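You operate a simulated robot arm through the tools that you are given. There is no shell and no other tool. Be economical: measure what you need, move in short steps, check, and stop when the job is done.

Carry out the task below with a simulated robot arm. There is one attempt and no reset: what you move stays moved.

## Task
Fit the black pipe and the green plate, then fill the flow meter.
Fine: both yellow levers locked and the green knob shut before the blue knob is opened fully; no spill.

Only the result counts: the job must be done as asked and must still hold three seconds after the hand-in. Knocking over, shifting, dropping, spilling or breaking anything else fails it.

## Robot
A 7-joint arm with a two-finger gripper, on a carriage that runs on a rail from [-1.443, 0.006] to [0.937, -0.004] (x, y) and turns from -2.356 to 3.456 rad about z. Base frame: it is fixed where the carriage stands at the start and does not move with it; the origin is on the floor, on the carriage's upright axis, x ahead of it, y to its left, z up; the surface under the hand at the start is at about z = 0.9. Lengths are in m, angles in rad, forces in N, time in s.
Its first joint turns from -2.601 to 2.601 rad. Places, roughly: black plate, blue plate, green plate [1.25, 0.5, 1]; blue knob of the flow meter [0.5, 0.7, 1]; blue test pipe [1.75, -3.25, 0.5]; flow meter [0.8, 0.9, 1.2]; green knob of the flow meter [1.1, 0.7, 1]; green test pipe [1.75, -3.75, 1]; left yellow lever of the flow meter [0.7, 0.7, 1]; orange test pipe [1.75, -3.25, 1]; pipe seat of the flow meter [0.6, 0.8, 1]; plate slot of the flow meter [0.9, 0.8, 1]; plate stand [1.25, 0.5, 1]; purple test pipe [1.75, -3.25, 1]; red wheel of the flow meter [0.5, 0.8, 1.1]; right yellow lever of the flow meter [1, 0.7, 1]. Payload 2.45 kg.
Tool frame: the origin (TCP) lies between the finger pads and is the grasp point; the fingertips stand 0.026 m ahead of it; z points along the fingers, y is the line along which they close. Largest opening 0.096 m; the body of the gripper starts 0.069 m behind the TCP.
Orientation is that of the tool frame in the base frame, as a unit quaternion [x, y, z, w]. With the fingers straight down and closing along the base's y, the tool's x points along the base's -x, its y along +y and its z along -z.

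## Interface
- The arm moves only by the tool nudge_tool. Its argument "series" is a list of rows, each a list of 7 numbers: the shift along the tool's x, y, z in m, then the turn, a rotation vector about the tool's x, y, z in rad, then the finger opening in m, from 0 to 0.096. In form: [[dx, dy, dz, wx, wy, wz, fingers], ...]. A call has 1 to 12 rows; each row is the pose to reach, as a shift and turn from the pose commanded when the call began, along the tool's axes at that moment. A row lasts 0.2 s, in which the tool goes at most 0.05 m and 0.15 rad; a call with a longer step from one row to the next is refused whole, and so is a gripper value outside its range. A pose out of reach is approached as far as the arm can. The call stops where the force on the tool passes 90 N (or 10 N more than at its start, if that is more) or the arm is blocked; 0.2 s more then pass. Each finger halts on what it meets, pressing with about 34 N; the grip force reading is that of the motor and also rises with nothing between the fingers. The clock runs only during rows and for 0.2 s after the last one: add rows that repeat a pose to give the fingers time. The reply holds the time, the measured pose of the TCP, the force on the tool along the base axes, the opening and the grip force, in the units named above and with some noise, with the torque about the TCP (base axes, N m) and any sound that the robot's microphone picked up, and new pictures: "views" is both (left out), scene, wrist or none.
- Cameras (640 x 400 px; columns grow to the right, rows downward): "scene" is now at [0.0243, 0.2184, 1.6535]; the picture's right is [0.60, -0.80, 0.00], its down [-0.52, -0.39, -0.76] and it looks along [0.61, 0.45, -0.65] (base axes); focal length 268 px, centre (320, 200). "wrist" rides on the gripper at [0.082, 0.003, -0.098] in the tool frame; the picture's right is [-0.04, 1.00, 0.00], its down [-0.73, -0.03, -0.68] and it looks along [-0.68, -0.03, 0.73] (tool axes); focal length 256 px, centre (320, 200). There is no depth. A picture from a camera that has moved, and an enlarged one, comes with that camera's place and axes in the base frame and with its lens.
- raise_lower(by): slides the trunk up (or, below 0, down) by that many m; the arm and the scene camera ride with it, the base frame stays. It gives what a move gives, with no picture.
- steer(legs): drives the robot by 1 to 6 legs, each [ahead, left, turn to the left] in m, m and rad, along the robot's own axes; the way and the turn of a leg run together, so that a leg with both is an arc; at most 1.5 m and 3.142 rad a leg. The arm and the cameras ride along, it lands a little off, and it stops where it bumps. It keeps to its track: a leg is cut to what the track allows. It gives what a move gives, and a new picture of the scene camera.
- aim_head(pan, tilt): turns the head with the scene camera to pan (to the left, within 2.705 rad either way) and tilt (down, from -0.506 to 1.204), counted from straight ahead of the robot. It gives what a move gives, and a new picture of the scene camera.
- zoom(camera, box): a new picture of the part [left, top, right, bottom] of that camera's present view, enlarged. It takes no simulated time.
- sign_off(): hands the job in; it is judged then, once.

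Work in short steps. Places have to be worked out from the pictures, the camera data and where the tool is seen: move nearer, look again, correct. Check each grasp and each placing, and mend what went wrong. You have 120 turns and 260 pictures in all, those below and enlarged ones among them. Open the gripper and draw the arm clear of the work before you hand the job in, unless the task says otherwise; then end with one line.

The tools are called as name(argument=value, ...) on one line, values as JSON. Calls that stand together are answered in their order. nudge_tool: Moves the arm, as the interface text tells. Its arguments: {"type":"object","properties":{"series":{"type":"array","items":{"type":"array","items":{"type":"number"}}},"views":{"type":"string","enum":["both","scene","wrist","none"]}},"required":["series"]} The other tools are called the same way: raise_lower (by) slides the trunk up or down; steer (legs) drives the base; aim_head (pan, tilt) turns the head that bears the scene camera; zoom (camera, box) takes an enlarged picture of a part of a camera's view; sign_off () hands the job in.

At the start:

```text
time: 0.0
position: [0.3223, 0.5757, 0.9999]
orientation: [0.0, 1.0, 0.001, -0.001]
ft_force: [0.0, -0.2, 0.7]
ft_torque: [0.03, 0.0, 0.0]
gripper_width: 0.0962
gripper_force: 0.1
trunk travel left (down, up): [-0.65, 0.06]
robot x, y, heading: [-0.0027, 0.0006, 0.001]
head pan, tilt: [0.639, 0.707]
```

scene: 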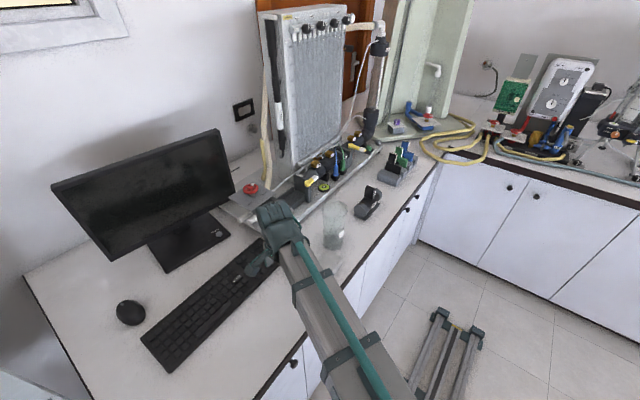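
wrist: 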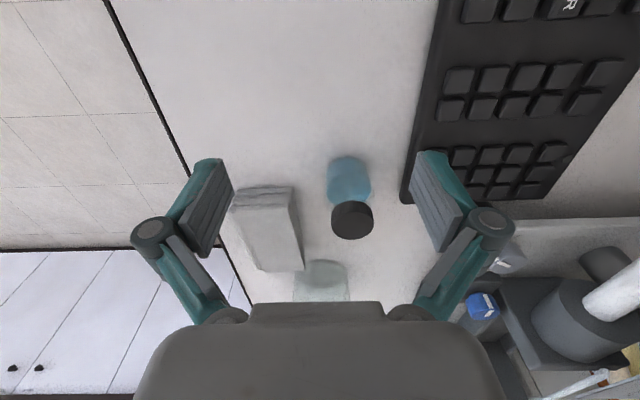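

The flow meter stands ahead on the bench. I enlarge the work area to identify the parts.

zoom(camera="scene", box=[220, 100, 440, 240])

zoom(camera="scene", box=[240, 0, 440, 125])

```text
2.86 times, centred on (330, 170) of scene
camera zoom: at [0.0243, 0.2184, 1.6535], right [0.6, -0.8, 0.0], down [-0.52, -0.39, -0.76], along [0.61, 0.45, -0.65], focal length 767 px, centre (291, 286)
```

zoom: 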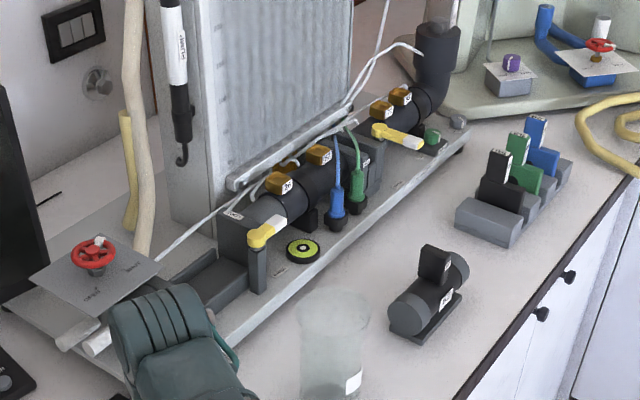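

```text
3.20 times, centred on (340, 62) of scene
camera zoom: at [0.0243, 0.2184, 1.6535], right [0.6, -0.8, 0.0], down [-0.52, -0.39, -0.76], along [0.61, 0.45, -0.65], focal length 859 px, centre (256, 640)
```

zoom: 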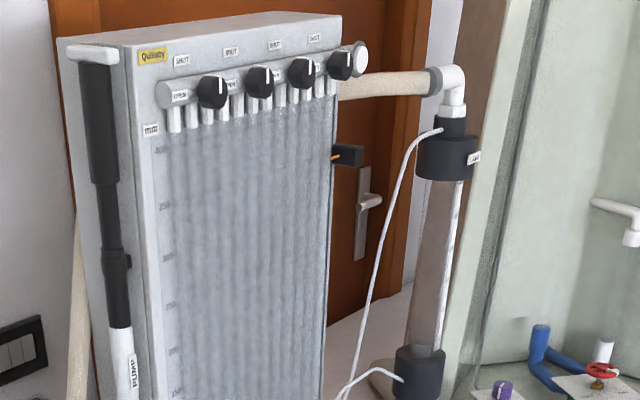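

The black pipe lies at about (0.81, 0.55) along x, and the plates stand further right. I lift the arm well clear, then look again.

nudge_tool(series=[[0, 0, -0.05, 0, 0, 0, 0.096], [0, 0, -0.1, 0, 0, 0, 0.096], [0, 0, -0.15, 0, 0, 0, 0.096], [0, 0, -0.2, 0, 0, 0, 0.096], [0, 0, -0.25, 0, 0, 0, 0.096], [0, 0, -0.25, 0, 0, 0, 0.096]])

```text
time: 1.4
position: [0.3227, 0.5802, 1.2388]
orientation: [0.0, 1.0, 0.006, 0.003]
ft_force: [-0.6, -0.1, 0.1]
ft_torque: [0.03, 0.02, -0.01]
gripper_width: 0.0961
gripper_force: 0.0
out of reach, approached as far as the arm can: row 5, 6
trunk travel left (down, up): [-0.65, 0.06]
robot x, y, heading: [-0.0011, -0.002, 0.005]
head pan, tilt: [0.639, 0.707]
camera scene: at [0.0241, 0.218, 1.6536], right [0.6, -0.8, 0.0], down [-0.52, -0.39, -0.76], along [0.61, 0.45, -0.65], focal length 268 px, centre (320, 200)
camera wrist: at [0.2415, 0.5822, 1.3359], right [0.04, 1.0, 0.01], down [0.73, -0.04, 0.68], along [0.68, -0.02, -0.73], focal length 256 px, centre (320, 200)
```

scene: 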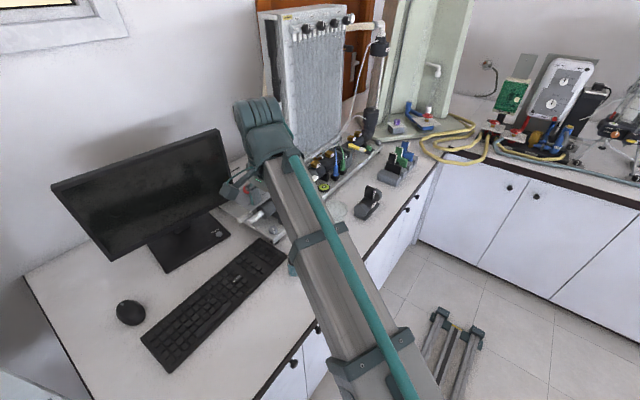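
wrist: 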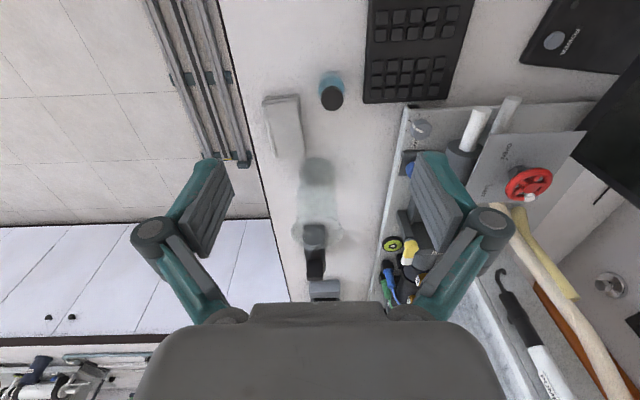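

Arm is at z 1.24, clear. I drive along the rail to x ≈ 0.55 and look at the bench.

steer(legs=[[0.55, 0, 0]])

aim_head(pan=1.3, tilt=0.8)

```text
time: 4.6
position: [0.8763, 0.5789, 1.2377]
orientation: [-0.001, 1.0, 0.004, 0.002]
ft_force: [0.4, -0.1, 0.1]
ft_torque: [0.0, 0.03, -0.02]
gripper_width: 0.096
gripper_force: 0.2
trunk travel left (down, up): [-0.65, 0.06]
robot x, y, heading: [0.5547, -0.0033, -0.002]
head pan, tilt: [0.639, 0.707]
camera scene: at [0.5763, 0.2162, 1.6535], right [0.6, -0.8, 0.0], down [-0.52, -0.39, -0.76], along [0.61, 0.45, -0.65], focal length 268 px, centre (320, 200)
```

scene: 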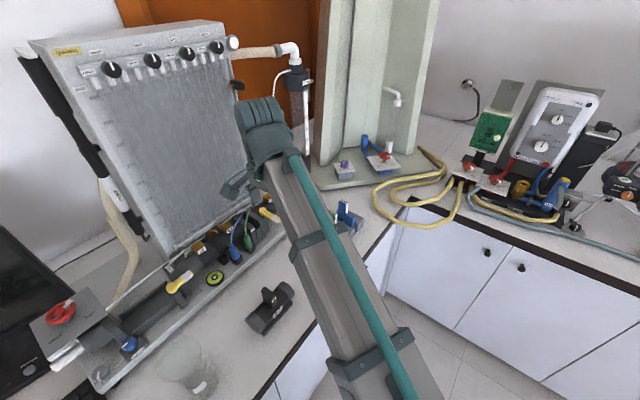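

```text
time: 5.6
position: [0.8756, 0.5799, 1.2375]
orientation: [-0.001, 1.0, 0.005, 0.003]
ft_force: [-0.6, 0.1, -0.3]
ft_torque: [0.01, 0.01, 0.03]
gripper_width: 0.0959
gripper_force: 0.1
trunk travel left (down, up): [-0.65, 0.06]
robot x, y, heading: [0.5499, -0.0013, 0.002]
head pan, tilt: [1.3, 0.799]
camera scene: at [0.5295, 0.2433, 1.6458], right [0.96, -0.27, 0.0], down [-0.19, -0.69, -0.7], along [0.19, 0.67, -0.72], focal length 268 px, centre (320, 200)
```

scene: 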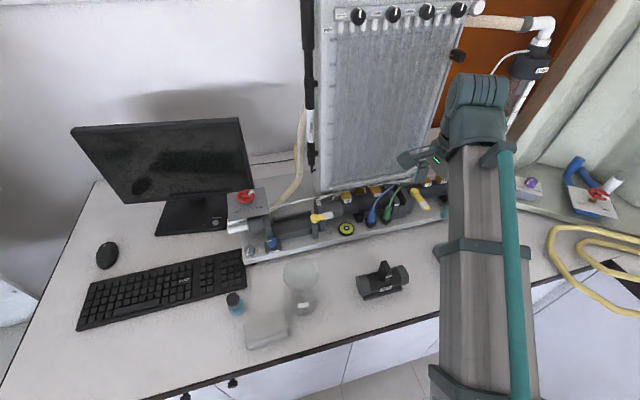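

zoom(camera="scene", box=[220, 170, 450, 315])

zoom(camera="scene", box=[300, 170, 440, 255])

zoom(camera="scene", box=[210, 175, 350, 265])

```text
2.76 times, centred on (335, 242) of scene
camera zoom: at [0.5295, 0.2433, 1.6458], right [0.96, -0.27, 0.0], down [-0.19, -0.69, -0.7], along [0.19, 0.67, -0.72], focal length 741 px, centre (279, 83)
```

zoom: 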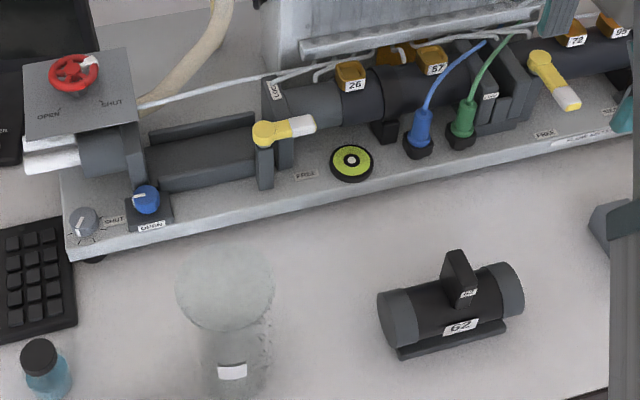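

```text
4.57 times, centred on (370, 212) of scene
camera zoom: at [0.5295, 0.2433, 1.6458], right [0.96, -0.27, 0.0], down [-0.19, -0.69, -0.7], along [0.19, 0.67, -0.72], focal length 1227 px, centre (91, 143)
```

zoom: 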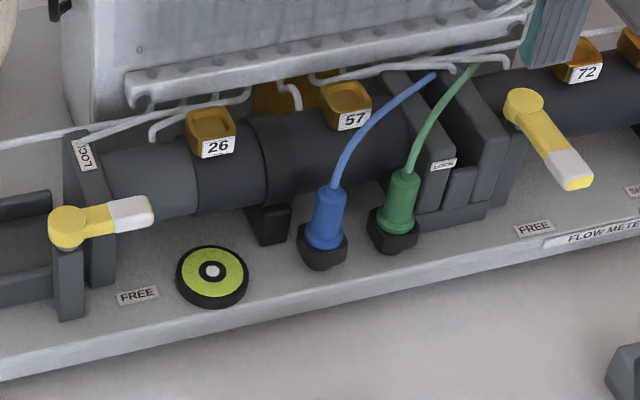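

```text
4.44 times, centred on (280, 220) of scene
camera zoom: at [0.5295, 0.2433, 1.6458], right [0.96, -0.27, 0.0], down [-0.19, -0.69, -0.7], along [0.19, 0.67, -0.72], focal length 1193 px, centre (498, 111)
```

zoom: 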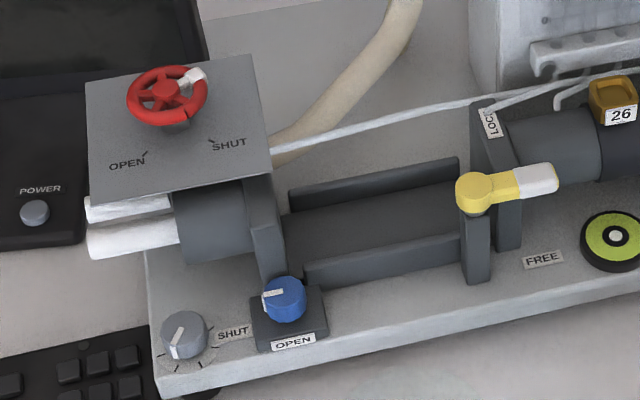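

The parts are clear: blue knob shows shut, levers unlocked. I rotate the tool so the wrist camera faces the meter (+y) to get close views.

nudge_tool(series=[[0.01, 0, 0, 0, 0, -0.145, 0.096], [0.02, 0, 0, 0, 0, -0.29, 0.096], [0.03, 0, 0, 0, 0, -0.435, 0.096], [0.04, 0, 0, 0, 0, -0.58, 0.096], [0.05, -0.01, 0, 0, 0, -0.725, 0.096], [0.06, -0.02, 0, 0, 0, -0.87, 0.096], [0.07, -0.03, 0, 0, 0, -1.015, 0.096], [0.08, -0.03, 0, 0, 0, -1.16, 0.096], [0.1, -0.03, 0, 0, 0, -1.305, 0.096], [0.11, -0.03, 0, 0, 0, -1.45, 0.096], [0.12, -0.03, 0, 0, 0, -1.57, 0.096], [0.12, -0.03, 0, 0, 0, -1.57, 0.096]])

```text
time: 8.2
position: [0.7579, 0.5589, 1.218]
orientation: [0.708, -0.707, -0.005, -0.011]
ft_force: [-0.7, -0.3, 0.8]
ft_torque: [0.0, 0.01, 0.02]
gripper_width: 0.0962
gripper_force: 0.1
out of reach, approached as far as the arm can: row 5, 6, 7, 8, 9, 10, 11, 12
trunk travel left (down, up): [-0.65, 0.06]
robot x, y, heading: [0.5498, -0.0025, 0.0]
head pan, tilt: [1.3, 0.799]
camera scene: at [0.5295, 0.2434, 1.6458], right [0.96, -0.27, 0.0], down [-0.19, -0.69, -0.7], along [0.19, 0.67, -0.72], focal length 268 px, centre (320, 200)
camera wrist: at [0.7531, 0.4743, 1.3137], right [-1.0, 0.04, -0.01], down [0.02, 0.72, 0.7], along [0.03, 0.7, -0.72], focal length 256 px, centre (320, 200)
```

scene: 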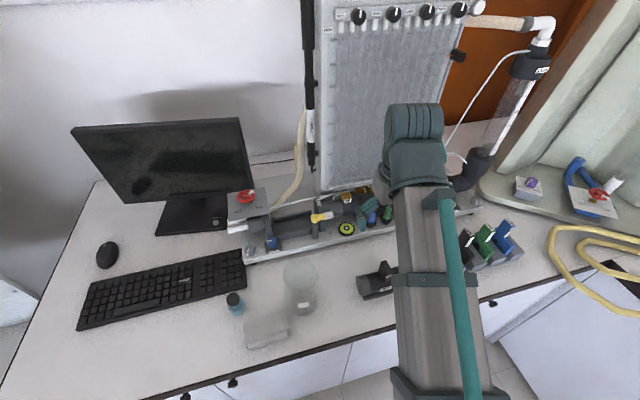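
wrist: 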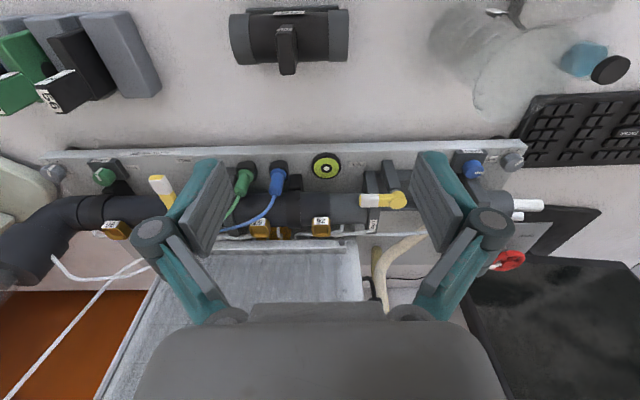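

Good overview. I enlarge the wrist picture for details.

zoom(camera="wrist", box=[200, 0, 380, 110])

zoom(camera="wrist", box=[30, 130, 230, 255])

zoom(camera="wrist", box=[340, 130, 540, 255])

zoom(camera="wrist", box=[0, 0, 180, 110])

```text
3.56 times, centred on (290, 55) of wrist
camera zoom: at [0.7531, 0.4743, 1.3137], right [-1.0, 0.04, -0.01], down [0.02, 0.72, 0.7], along [0.03, 0.7, -0.72], focal length 910 px, centre (427, 716)
```

zoom: 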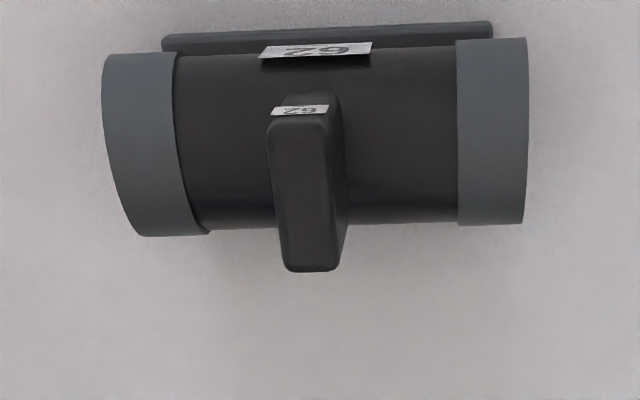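

```text
3.20 times, centred on (130, 192) of wrist
camera zoom: at [0.7531, 0.4743, 1.3137], right [-1.0, 0.04, -0.01], down [0.02, 0.72, 0.7], along [0.03, 0.7, -0.72], focal length 819 px, centre (928, 224)
```

zoom: 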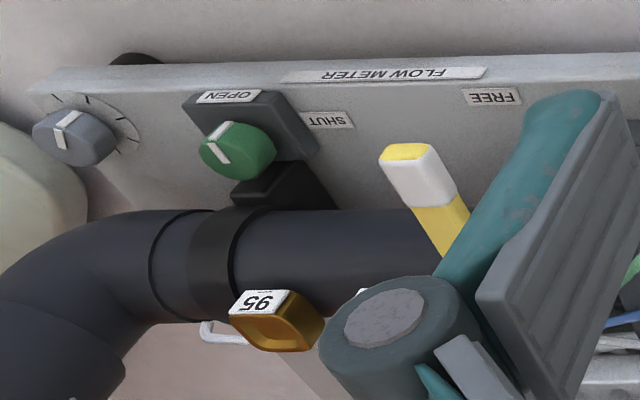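

```text
3.20 times, centred on (440, 192) of wrist
camera zoom: at [0.7531, 0.4743, 1.3137], right [-1.0, 0.04, -0.01], down [0.02, 0.72, 0.7], along [0.03, 0.7, -0.72], focal length 819 px, centre (-64, 224)
```

zoom: 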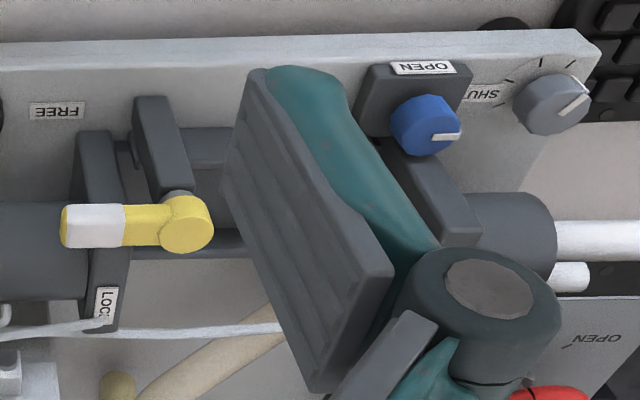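

```text
3.56 times, centred on (90, 55) of wrist
camera zoom: at [0.7531, 0.4743, 1.3137], right [-1.0, 0.04, -0.01], down [0.02, 0.72, 0.7], along [0.03, 0.7, -0.72], focal length 910 px, centre (1138, 716)
```

zoom: 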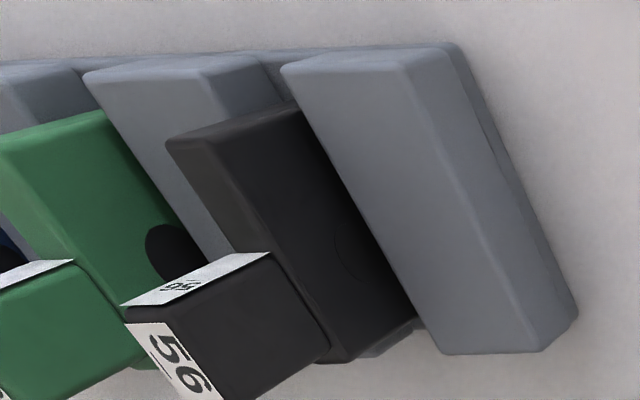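

Pipe handle top is near (0.795, 0.548, 1.015), thin along x. I come down over it to z ≈ 1.07 and check.

nudge_tool(series=[[0.002, -0.01, 0.04, 0, 0, 0, 0.07], [0.005, -0.02, 0.08, 0, 0, 0, 0.07], [0.009, -0.037, 0.12, 0, 0, 0, 0.07], [0.009, -0.037, 0.15, 0, 0, 0, 0.07], [0.009, -0.037, 0.15, 0, 0, 0, 0.07]])

```text
time: 9.4
position: [0.7961, 0.5502, 1.0676]
orientation: [0.707, -0.707, -0.002, -0.006]
ft_force: [0.5, 0.1, 0.3]
ft_torque: [0.0, 0.02, -0.02]
gripper_width: 0.0697
gripper_force: 0.0
trunk travel left (down, up): [-0.65, 0.06]
robot x, y, heading: [0.5502, -0.0019, 0.0]
head pan, tilt: [1.3, 0.799]
camera scene: at [0.5294, 0.2433, 1.6458], right [0.96, -0.27, 0.0], down [-0.19, -0.69, -0.7], along [0.19, 0.67, -0.72], focal length 268 px, centre (320, 200)
camera wrist: at [0.7926, 0.4676, 1.1643], right [-1.0, 0.04, 0.0], down [0.03, 0.73, 0.69], along [0.03, 0.69, -0.73], focal length 256 px, centre (320, 200)
```

scene: 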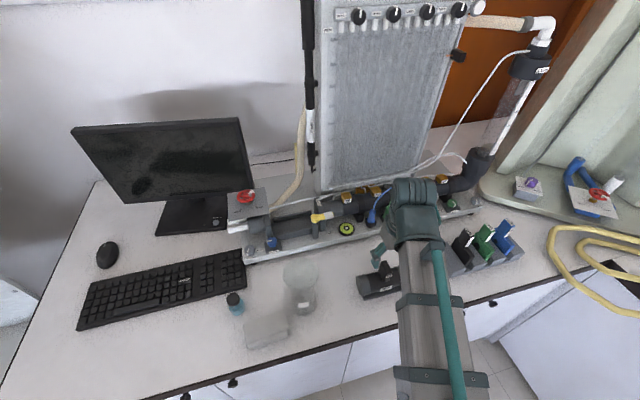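
wrist: 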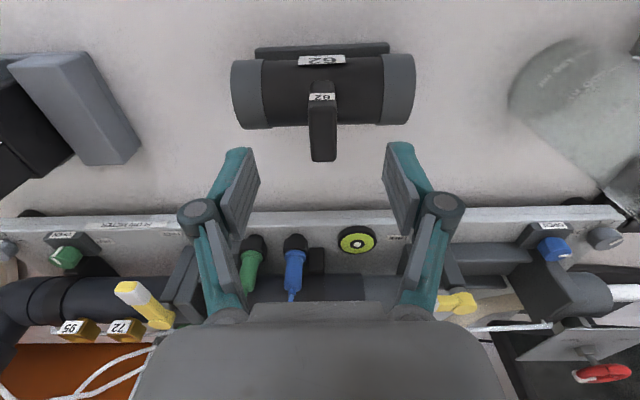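

The tool is centred on the handle (handle top z ≈ 1.01). Descend to z ≈ 1.0 and close.

nudge_tool(series=[[0, 0, 0.03, 0, 0, 0, 0.07], [0, 0, 0.055, 0, 0, 0, 0.07], [0, 0, 0.067, 0, 0, 0, 0.07], [0, 0, 0.067, 0, 0, 0, 0.03], [0, 0, 0.067, 0, 0, 0, 0.0], [0, 0, 0.067, 0, 0, 0, 0.0], [0, 0, 0.067, 0, 0, 0, 0.0]])

```text
time: 11.0
position: [0.7956, 0.5521, 1.0005]
orientation: [0.707, -0.707, -0.002, -0.005]
ft_force: [-0.5, 0.5, 0.0]
ft_torque: [0.07, 0.05, 0.02]
gripper_width: 0.0177
gripper_force: 33.9
trunk travel left (down, up): [-0.65, 0.06]
robot x, y, heading: [0.5545, -0.0055, 0.004]
head pan, tilt: [1.3, 0.799]
camera scene: at [0.5294, 0.2434, 1.6458], right [0.96, -0.27, 0.0], down [-0.19, -0.69, -0.7], along [0.19, 0.67, -0.72], focal length 268 px, centre (320, 200)
camera wrist: at [0.7916, 0.4681, 1.0973], right [-1.0, 0.04, 0.0], down [0.03, 0.73, 0.69], along [0.03, 0.69, -0.73], focal length 256 px, centre (320, 200)
```

scene: 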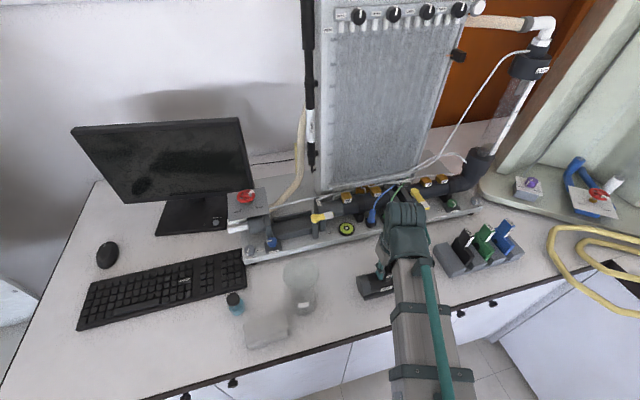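
wrist: 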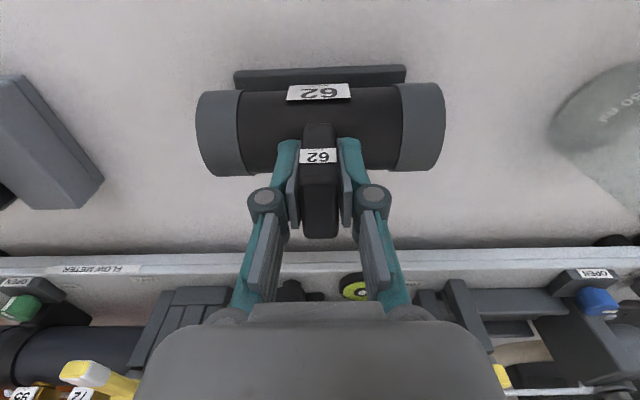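

The handle is gripped (0.0177). Lift to z ≈ 1.2, then move toward the seat area staying in front of it.

nudge_tool(series=[[0, 0, -0.05, 0, 0, 0, 0.0], [0, 0, -0.1, 0, 0, 0, 0.0], [0, 0, -0.15, 0, 0, 0, 0.0], [0, 0, -0.19, 0, 0, 0, 0.0], [-0.02, 0.04, -0.19, 0, 0, 0, 0.0], [-0.04, 0.08, -0.19, 0, 0, 0, 0.0], [-0.06, 0.12, -0.19, 0, 0, 0, 0.0], [-0.08, 0.16, -0.19, 0, 0, 0, 0.0], [-0.09, 0.19, -0.19, 0, 0, 0, 0.0], [-0.09, 0.19, -0.19, 0, 0, 0, 0.0]])

zoom(camera="scene", box=[210, 150, 370, 250])

```text
time: 13.2
position: [0.6041, 0.6412, 1.1907]
orientation: [-0.707, 0.707, 0.003, 0.006]
ft_force: [-0.7, 0.8, -2.9]
ft_torque: [-0.01, 0.03, -0.02]
gripper_width: 0.0178
gripper_force: 33.8
trunk travel left (down, up): [-0.65, 0.06]
robot x, y, heading: [0.5482, -0.0023, 0.006]
head pan, tilt: [1.3, 0.799]
camera scene: at [0.5296, 0.2436, 1.6458], right [0.96, -0.27, 0.0], down [-0.19, -0.69, -0.7], along [0.19, 0.67, -0.72], focal length 268 px, centre (320, 200)
camera wrist: at [0.5999, 0.5577, 1.287], right [-1.0, 0.04, 0.0], down [0.03, 0.73, 0.69], along [0.03, 0.69, -0.73], focal length 256 px, centre (320, 200)
```

scene: 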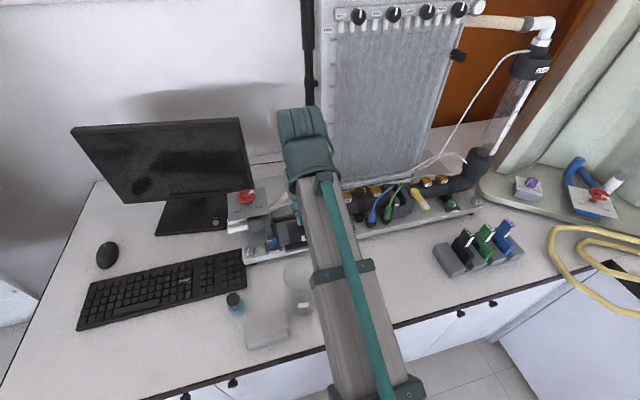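
wrist: 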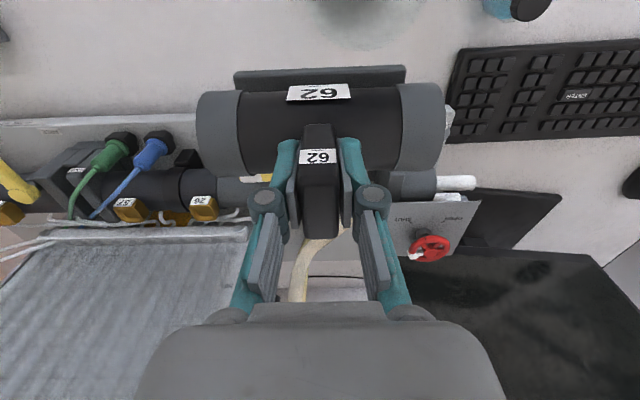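

```text
4.00 times, centred on (290, 200) of scene
camera zoom: at [0.5296, 0.2436, 1.6458], right [0.96, -0.27, 0.0], down [-0.19, -0.69, -0.7], along [0.19, 0.67, -0.72], focal length 1074 px, centre (440, 200)
```

zoom: 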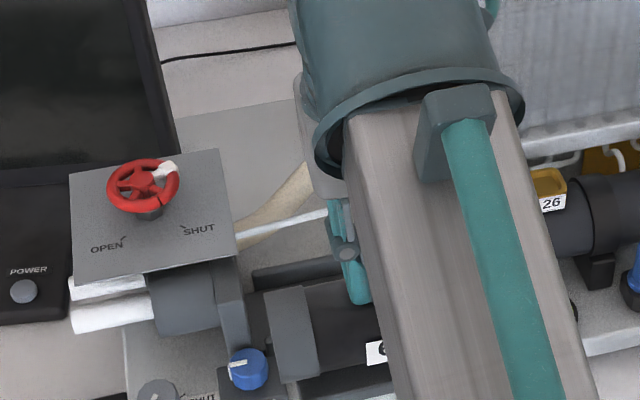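

The pipe hides the seat. I back off to (0.80, 0.53) so that the empty seat is visible beside the fingers and can be measured.

nudge_tool(series=[[0.02, -0.04, 0, 0, 0, 0, 0.0], [0.04, -0.08, 0, 0, 0, 0, 0.0], [0.06, -0.12, 0.0, 0, 0, 0, 0.0], [0.08, -0.16, 0.02, 0, 0, 0, 0.0], [0.1, -0.19, 0.04, 0, 0, 0, 0.0], [0.11, -0.2, 0.05, 0, 0, 0, 0.0], [0.11, -0.2, 0.05, 0, 0, 0, 0.0]], views="wrist")

zoom(camera="wrist", box=[370, 150, 560, 270])

zoom(camera="scene", box=[220, 170, 380, 270])

```text
time: 14.8
position: [0.8053, 0.531, 1.1396]
orientation: [0.707, -0.707, -0.002, -0.006]
ft_force: [0.0, 0.2, -3.1]
ft_torque: [0.0, -0.02, 0.0]
gripper_width: 0.0175
gripper_force: 34.0
trunk travel left (down, up): [-0.65, 0.06]
robot x, y, heading: [0.5544, -0.0027, -0.002]
head pan, tilt: [1.3, 0.799]
camera wrist: at [0.8012, 0.447, 1.2363], right [-1.0, 0.04, 0.0], down [0.03, 0.73, 0.69], along [0.03, 0.69, -0.73], focal length 256 px, centre (320, 200)
```

wrist: 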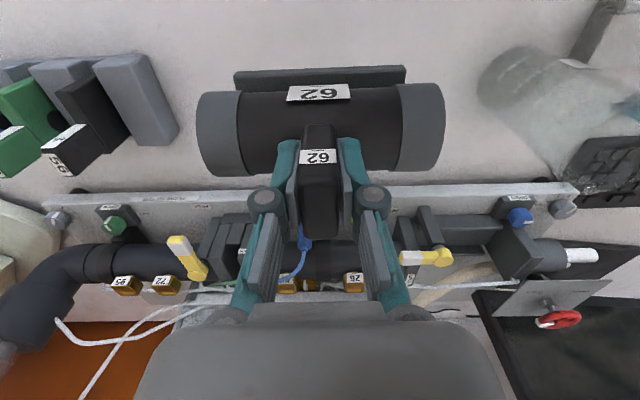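

```text
3.33 times, centred on (465, 210) of wrist
camera zoom: at [0.8012, 0.447, 1.2363], right [-1.0, 0.04, 0.0], down [0.03, 0.73, 0.69], along [0.03, 0.69, -0.73], focal length 853 px, centre (-163, 167)
```

zoom: 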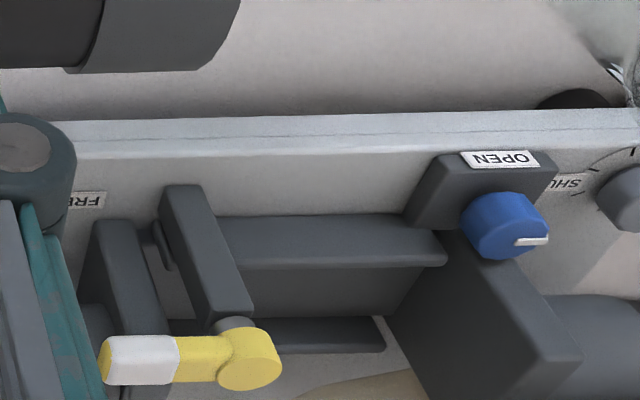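

```text
4.00 times, centred on (300, 220) of scene
camera zoom: at [0.5295, 0.2436, 1.6458], right [0.96, -0.27, 0.0], down [-0.19, -0.69, -0.7], along [0.19, 0.67, -0.72], focal length 1074 px, centre (400, 120)
```

zoom: 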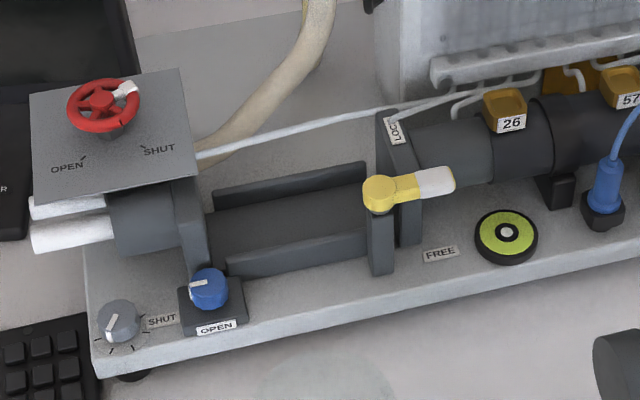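

Measured seat: rails from x ≈ 0.54–0.65, centred at y ≈ 0.79, rail tops z ≈ 0.984; lever pivot at (0.654, 0.733, 1.05). I carry the pipe over the seat at z ≈ 1.19.

nudge_tool(series=[[0, 0, -0.05, 0, 0, 0, 0.0], [-0.02, 0.045, -0.05, 0, 0, 0, 0.0], [-0.04, 0.09, -0.05, 0, 0, 0, 0.0], [-0.06, 0.135, -0.05, 0, 0, 0, 0.0], [-0.08, 0.18, -0.05, 0, 0, 0, 0.0], [-0.1, 0.211, -0.05, 0, 0, 0, 0.0], [-0.145, 0.211, -0.05, 0, 0, 0, 0.0], [-0.19, 0.211, -0.05, 0, 0, 0, 0.0], [-0.235, 0.211, -0.05, 0, 0, 0, 0.0], [-0.259, 0.211, -0.05, 0, 0, 0, 0.0], [-0.259, 0.211, -0.05, 0, 0, 0, 0.0]])

zoom(camera="scene", box=[220, 150, 380, 250])

```text
time: 17.2
position: [0.5935, 0.7904, 1.1922]
orientation: [0.707, -0.707, -0.002, -0.006]
ft_force: [-1.2, 0.7, -2.6]
ft_torque: [-0.02, 0.02, 0.01]
gripper_width: 0.0176
gripper_force: 33.8
trunk travel left (down, up): [-0.65, 0.06]
robot x, y, heading: [0.5493, -0.0004, 0.0]
head pan, tilt: [1.3, 0.799]
camera scene: at [0.5294, 0.2436, 1.6458], right [0.96, -0.27, 0.0], down [-0.19, -0.69, -0.7], along [0.19, 0.67, -0.72], focal length 268 px, centre (320, 200)
camera wrist: at [0.5892, 0.7063, 1.2886], right [-1.0, 0.04, 0.0], down [0.03, 0.73, 0.69], along [0.03, 0.69, -0.73], focal length 256 px, centre (320, 200)
```

scene: 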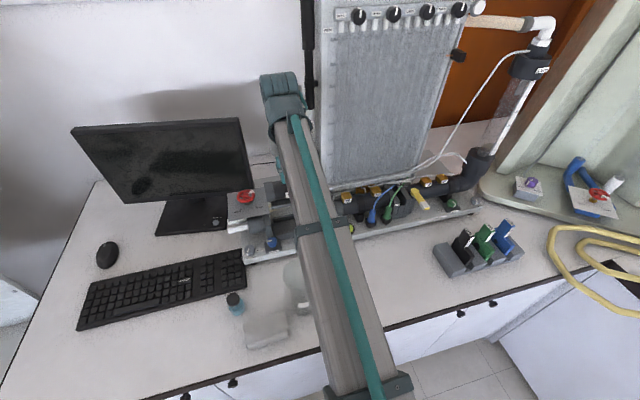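
wrist: 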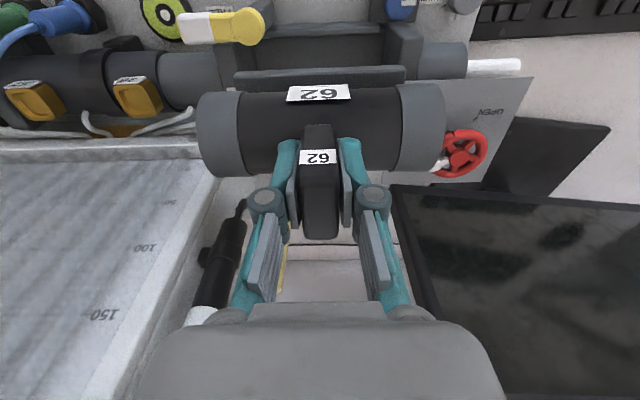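

```text
4.00 times, centred on (300, 200) of scene
camera zoom: at [0.5294, 0.2436, 1.6458], right [0.96, -0.27, 0.0], down [-0.19, -0.69, -0.7], along [0.19, 0.67, -0.72], focal length 1074 px, centre (400, 200)
```

zoom: 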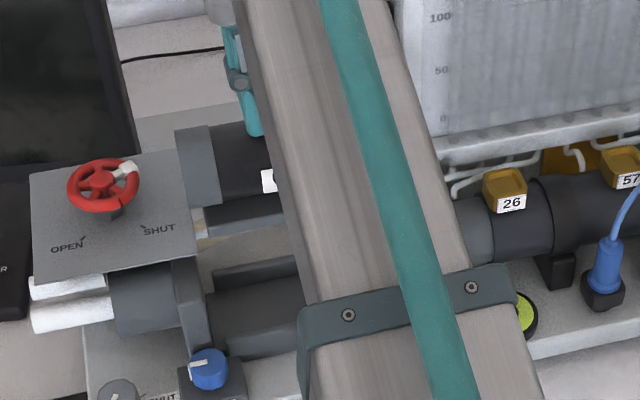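

I enlarge the wrist view to compare the pipe ends with the end blocks.

zoom(camera="wrist", box=[140, 0, 500, 200])

```text
1.78 times, centred on (320, 100) of wrist
camera zoom: at [0.5892, 0.7063, 1.2886], right [-1.0, 0.04, 0.0], down [0.03, 0.73, 0.69], along [0.03, 0.69, -0.73], focal length 455 px, centre (320, 378)
```

zoom: 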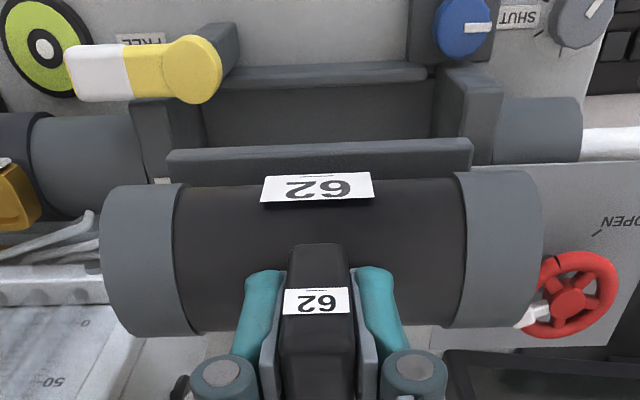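

The gap seems centred near x ≈ 0.589. I shift 4 mm left and descend to z ≈ 1.12, then compare again.

nudge_tool(series=[[0, 0.004, 0.03, 0, 0, 0, 0.0], [0, 0.004, 0.06, 0, 0, 0, 0.0], [0, 0.004, 0.072, 0, 0, 0, 0.0], [0, 0.004, 0.072, 0, 0, 0, 0.0]], views="none")

zoom(camera="wrist", box=[140, 0, 500, 200])

zoom(camera="scene", box=[220, 170, 380, 270])

```text
time: 18.4
position: [0.5957, 0.7872, 1.1322]
orientation: [-0.704, 0.71, 0.006, 0.012]
ft_force: [7.4, -6.7, 44.9]
ft_torque: [-0.48, 2.82, 0.42]
gripper_width: 0.023
gripper_force: 34.1
trunk travel left (down, up): [-0.65, 0.06]
robot x, y, heading: [0.5532, -0.0055, -0.002]
head pan, tilt: [1.3, 0.799]
stopped in row 4: the force on the tool passed its limit at 91 N (the readings are from after the stop); the commanded pose is now the measured one
```

```text
1.78 times, centred on (320, 100) of wrist
camera zoom: at [0.5909, 0.7028, 1.2274], right [-1.0, 0.05, -0.01], down [0.03, 0.72, 0.7], along [0.04, 0.7, -0.72], focal length 455 px, centre (320, 378)
```

zoom: 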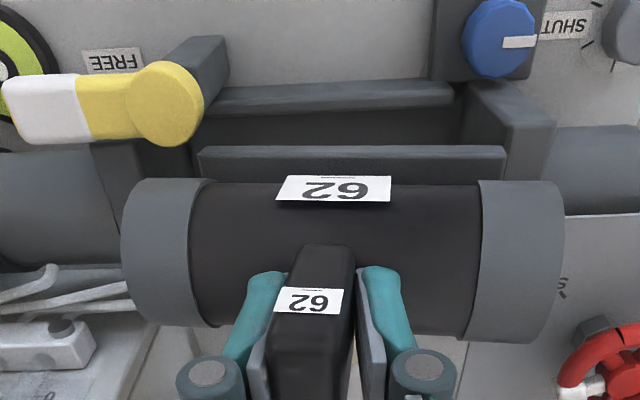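

```text
4.00 times, centred on (300, 220) of scene
camera zoom: at [0.5308, 0.2366, 1.6465], right [0.96, -0.27, 0.0], down [-0.19, -0.69, -0.7], along [0.19, 0.67, -0.71], focal length 1074 px, centre (400, 120)
```

zoom: 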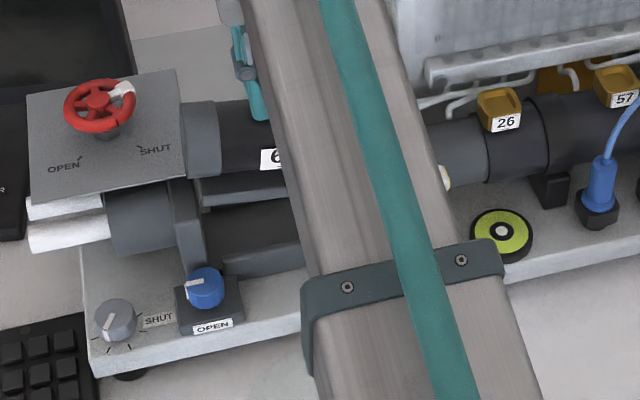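

The −x end touched the wheel's sheet (edge at x ≈ 0.531); torque confirms contact at −x. The scene camera puts the gap at 0.531–0.68, centre ≈ 0.606. I lift off gently and check the pipe in the grip.

nudge_tool(series=[[0, 0, -0.02, 0, 0, 0, 0.0], [0, 0, -0.05, 0, 0, 0, 0.0], [0, 0, -0.05, 0, 0, 0, 0.0]], views="wrist")

zoom(camera="scene", box=[220, 150, 380, 250])

```text
time: 19.2
position: [0.5935, 0.7927, 1.1742]
orientation: [-0.705, 0.709, 0.004, 0.01]
ft_force: [-0.1, -0.3, -2.7]
ft_torque: [0.01, 0.04, 0.02]
gripper_width: 0.0175
gripper_force: 33.9
trunk travel left (down, up): [-0.65, 0.06]
robot x, y, heading: [0.5505, -0.0004, 0.002]
head pan, tilt: [1.3, 0.799]
camera wrist: at [0.589, 0.7073, 1.2711], right [-1.0, 0.05, -0.01], down [0.03, 0.72, 0.69], along [0.04, 0.69, -0.72], focal length 256 px, centre (320, 200)
```

wrist: 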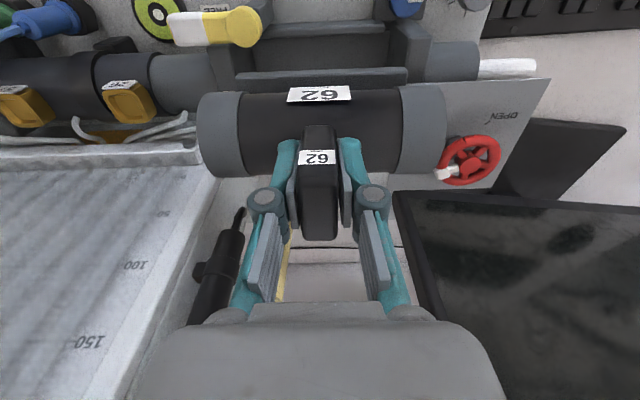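

```text
4.00 times, centred on (300, 200) of scene
camera zoom: at [0.5306, 0.2433, 1.6457], right [0.96, -0.27, 0.0], down [-0.19, -0.69, -0.7], along [0.19, 0.67, -0.72], focal length 1074 px, centre (400, 200)
```

zoom: 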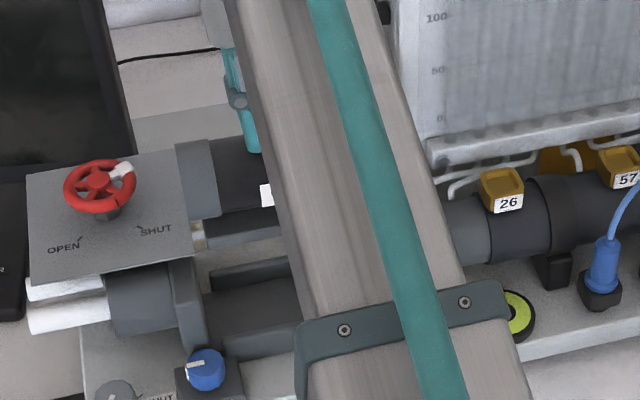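

The pipe is straight in the grip again. I correct the small tilt, shift to x ≈ 0.607, and descend partway in small steps.

nudge_tool(series=[[0.003, -0.0135, 0, -0.0044, 0.01, -0.0054, 0.0], [0.003, -0.0135, 0.02, -0.0044, 0.01, -0.0054, 0.0], [0.003, -0.0135, 0.035, -0.0044, 0.01, -0.0054, 0.0], [0.003, -0.0135, 0.045, -0.0044, 0.01, -0.0054, 0.0], [0.003, -0.0135, 0.055, -0.0044, 0.01, -0.0054, 0.0], [0.003, -0.0135, 0.055, -0.0044, 0.01, -0.0054, 0.0]], views="wrist")

zoom(camera="scene", box=[220, 160, 380, 260])

```text
time: 20.6
position: [0.6079, 0.7894, 1.1201]
orientation: [-0.707, 0.708, 0.003, 0.005]
ft_force: [-1.6, 0.3, 2.9]
ft_torque: [-0.09, -0.22, 0.02]
gripper_width: 0.0178
gripper_force: 34.2
trunk travel left (down, up): [-0.65, 0.06]
robot x, y, heading: [0.553, -0.0009, -0.002]
head pan, tilt: [1.3, 0.799]
camera wrist: at [0.6037, 0.706, 1.2174], right [-1.0, 0.04, 0.0], down [0.03, 0.73, 0.69], along [0.03, 0.69, -0.73], focal length 256 px, centre (320, 200)
```

wrist: 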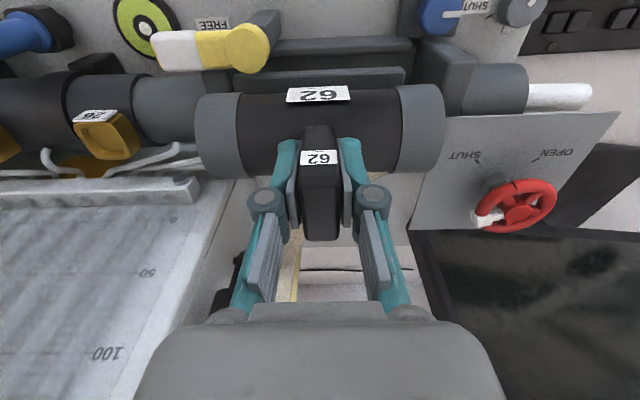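

```text
4.00 times, centred on (300, 210) of scene
camera zoom: at [0.5302, 0.2432, 1.6459], right [0.96, -0.27, 0.0], down [-0.19, -0.69, -0.7], along [0.19, 0.67, -0.72], focal length 1074 px, centre (400, 160)
```

zoom: 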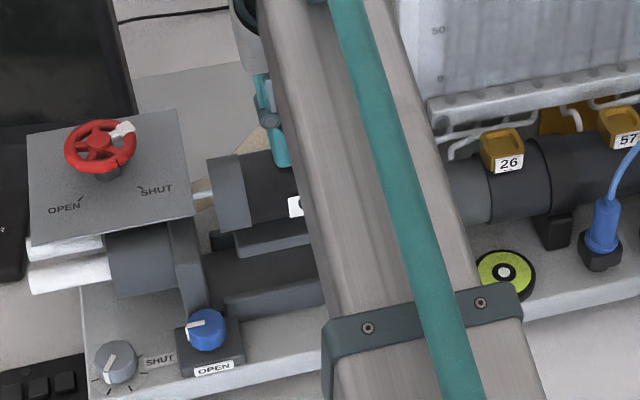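

A light contact (about 5 N) on the +x side at this height. I enlarge the wrist view at the right and left ends.

zoom(camera="wrist", box=[140, 0, 300, 100])

zoom(camera="wrist", box=[360, 30, 520, 130])

```text
4.00 times, centred on (220, 50) of wrist
camera zoom: at [0.6037, 0.706, 1.2174], right [-1.0, 0.04, 0.0], down [0.03, 0.73, 0.69], along [0.03, 0.69, -0.73], focal length 1024 px, centre (720, 800)
```

zoom: 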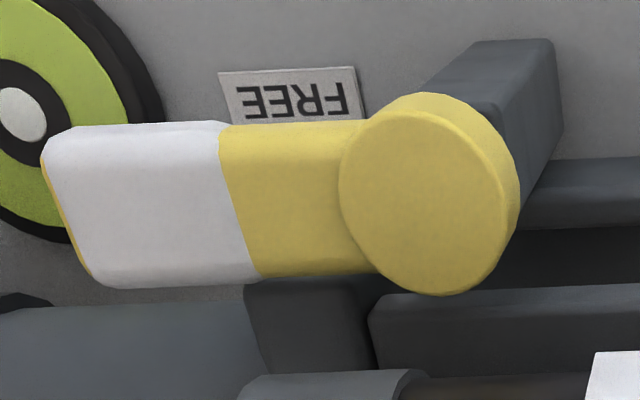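

```text
4.00 times, centred on (440, 80) of wrist
camera zoom: at [0.6037, 0.706, 1.2174], right [-1.0, 0.04, 0.0], down [0.03, 0.73, 0.69], along [0.03, 0.69, -0.73], focal length 1024 px, centre (-160, 680)
```

zoom: 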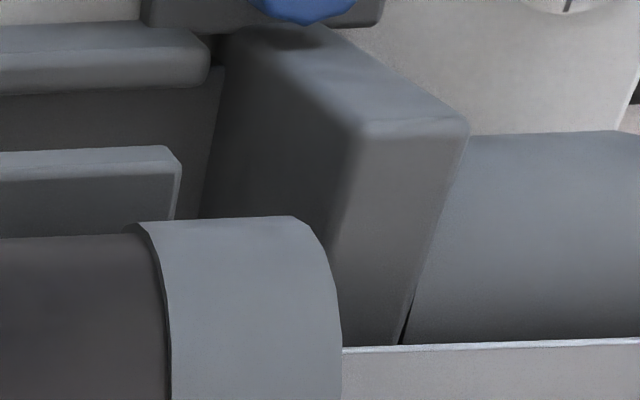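

Re-measuring with the pipe as reference: pipe length ≈ 0.137, gap centre ≈ 0.595 in x, y ≈ 0.7905. I raise slightly, shift there, and descend.

nudge_tool(series=[[0, 0, -0.02, 0, 0, 0, 0.0], [-0.001, 0.013, -0.02, 0, 0, 0, 0.0], [-0.001, 0.013, 0.0, 0, 0, 0, 0.0], [-0.001, 0.013, 0.008, 0, 0, 0, 0.0], [-0.001, 0.013, 0.008, 0, 0, 0, 0.0]], views="wrist")

zoom(camera="wrist", box=[160, 30, 480, 210])

```text
time: 21.8
position: [0.5951, 0.79, 1.1127]
orientation: [-0.707, 0.708, 0.002, 0.006]
ft_force: [-0.4, 0.7, -2.7]
ft_torque: [0.0, 0.02, 0.04]
gripper_width: 0.0176
gripper_force: 34.2
trunk travel left (down, up): [-0.65, 0.06]
robot x, y, heading: [0.5523, -0.0022, -0.001]
head pan, tilt: [1.3, 0.799]
camera wrist: at [0.591, 0.7073, 1.2088], right [-1.0, 0.04, 0.0], down [0.03, 0.73, 0.69], along [0.03, 0.69, -0.73], focal length 256 px, centre (320, 200)
```

wrist: 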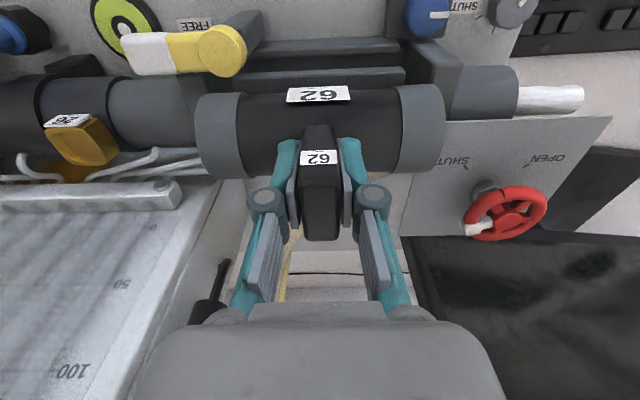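

```text
2.00 times, centred on (320, 120) of wrist
camera zoom: at [0.591, 0.7073, 1.2088], right [-1.0, 0.04, 0.0], down [0.03, 0.73, 0.69], along [0.03, 0.69, -0.73], focal length 512 px, centre (320, 360)
```

zoom: 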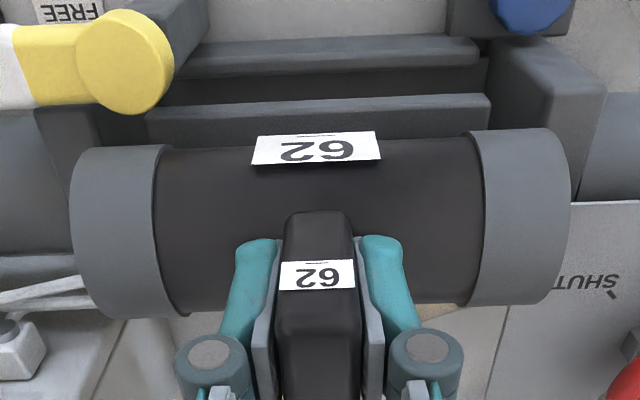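

No contact at 1.113, now below the block tops. Continue down in small steps.

nudge_tool(series=[[0, 0, 0.008, 0, 0, 0, 0.0], [0, 0, 0.016, 0, 0, 0, 0.0], [0, 0, 0.024, 0, 0, 0, 0.0], [0, 0, 0.03, 0, 0, 0, 0.0], [0, 0, 0.034, 0, 0, 0, 0.0], [0, 0, 0.038, 0, 0, 0, 0.0]], views="wrist")

```text
time: 23.2
position: [0.5966, 0.7906, 1.0776]
orientation: [-0.706, 0.709, 0.003, 0.007]
ft_force: [2.6, 6.6, 27.7]
ft_torque: [-0.13, -0.08, 0.03]
gripper_width: 0.0174
gripper_force: 34.0
trunk travel left (down, up): [-0.65, 0.06]
robot x, y, heading: [0.5518, -0.0017, 0.005]
head pan, tilt: [1.3, 0.799]
camera wrist: at [0.5917, 0.7068, 1.1743], right [-1.0, 0.04, 0.0], down [0.03, 0.72, 0.69], along [0.03, 0.69, -0.72], focal length 256 px, centre (320, 200)
```

wrist: 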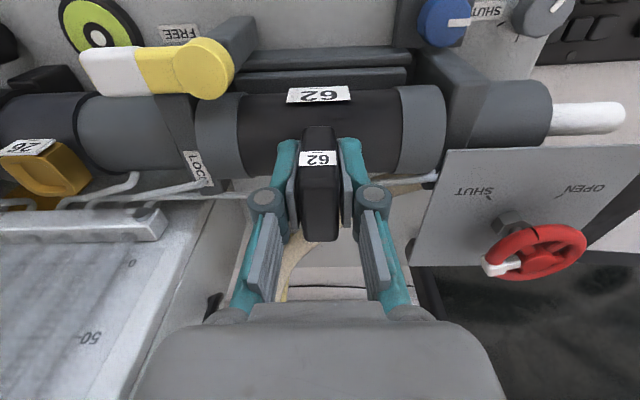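

Contact of about 30 N, apparently at the foot's front edge, with the pipe near its final height. I look closely.

zoom(camera="wrist", box=[170, 20, 330, 120])

zoom(camera="wrist", box=[320, 20, 480, 120])

zoom(camera="scene", box=[230, 170, 370, 258])

```text
4.00 times, centred on (250, 70) of wrist
camera zoom: at [0.5917, 0.7068, 1.1743], right [-1.0, 0.04, 0.0], down [0.03, 0.72, 0.69], along [0.03, 0.69, -0.72], focal length 1024 px, centre (600, 720)
```

zoom: 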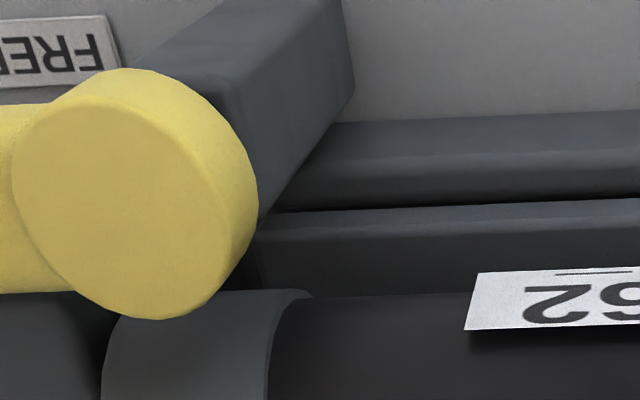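

```text
4.00 times, centred on (400, 70) of wrist
camera zoom: at [0.5917, 0.7068, 1.1743], right [-1.0, 0.04, 0.0], down [0.03, 0.72, 0.69], along [0.03, 0.69, -0.72], focal length 1024 px, centre (0, 720)
```

zoom: 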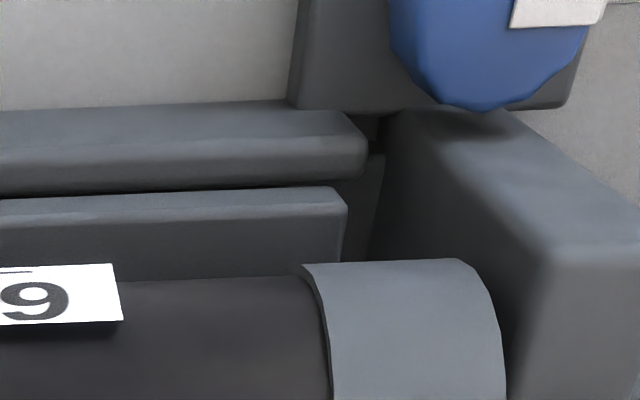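

```text
4.55 times, centred on (300, 214) of scene
camera zoom: at [0.5308, 0.2411, 1.6469], right [0.96, -0.27, 0.0], down [-0.19, -0.69, -0.7], along [0.19, 0.67, -0.72], focal length 1220 px, centre (411, 136)
```

zoom: 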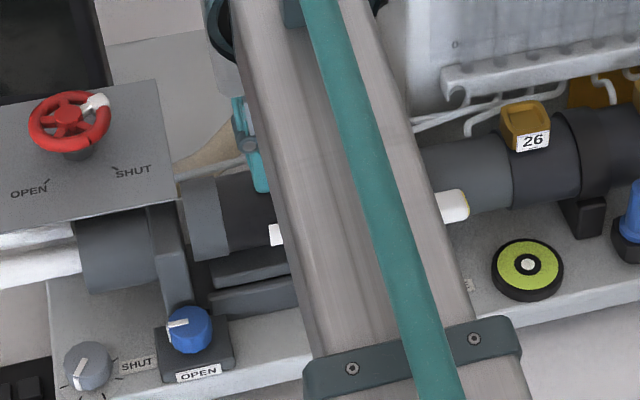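

The stub axis looks about 1 cm further in y and ~3.5 cm lower, so the foot's front edge is sitting on the front rail. I lift 6 mm, shift +6 mm in y, and lower again.

nudge_tool(series=[[0, 0.001, -0.008, 0, 0, 0, 0.0], [-0.007, 0.001, -0.008, 0, 0, 0, 0.0], [-0.007, 0.001, 0.0, 0, 0, 0, 0.0], [-0.007, 0.001, 0.005, 0, 0, 0, 0.0], [-0.007, 0.001, 0.009, 0, 0, 0, 0.0], [-0.007, 0.001, 0.013, 0, 0, 0, 0.0]], views="wrist")

```text
time: 24.6
position: [0.5948, 0.7982, 1.0598]
orientation: [-0.706, 0.708, 0.001, 0.005]
ft_force: [0.4, -0.4, -3.9]
ft_torque: [0.01, 0.0, -0.01]
gripper_width: 0.0175
gripper_force: 33.6
trunk travel left (down, up): [-0.65, 0.06]
robot x, y, heading: [0.5491, 0.001, -0.002]
head pan, tilt: [1.3, 0.799]
camera wrist: at [0.5904, 0.7147, 1.1578], right [-1.0, 0.04, 0.0], down [0.03, 0.73, 0.69], along [0.03, 0.69, -0.73], focal length 256 px, centre (320, 200)
```

wrist: 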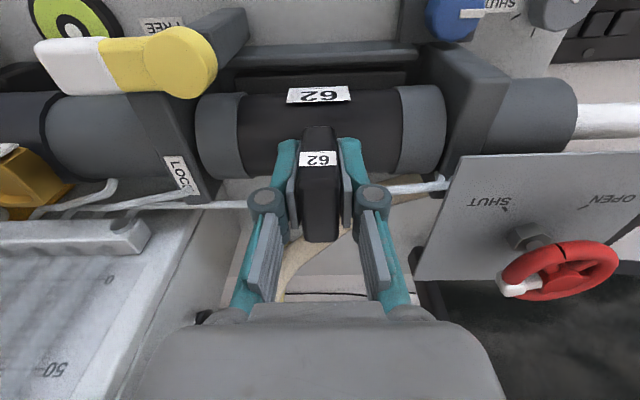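

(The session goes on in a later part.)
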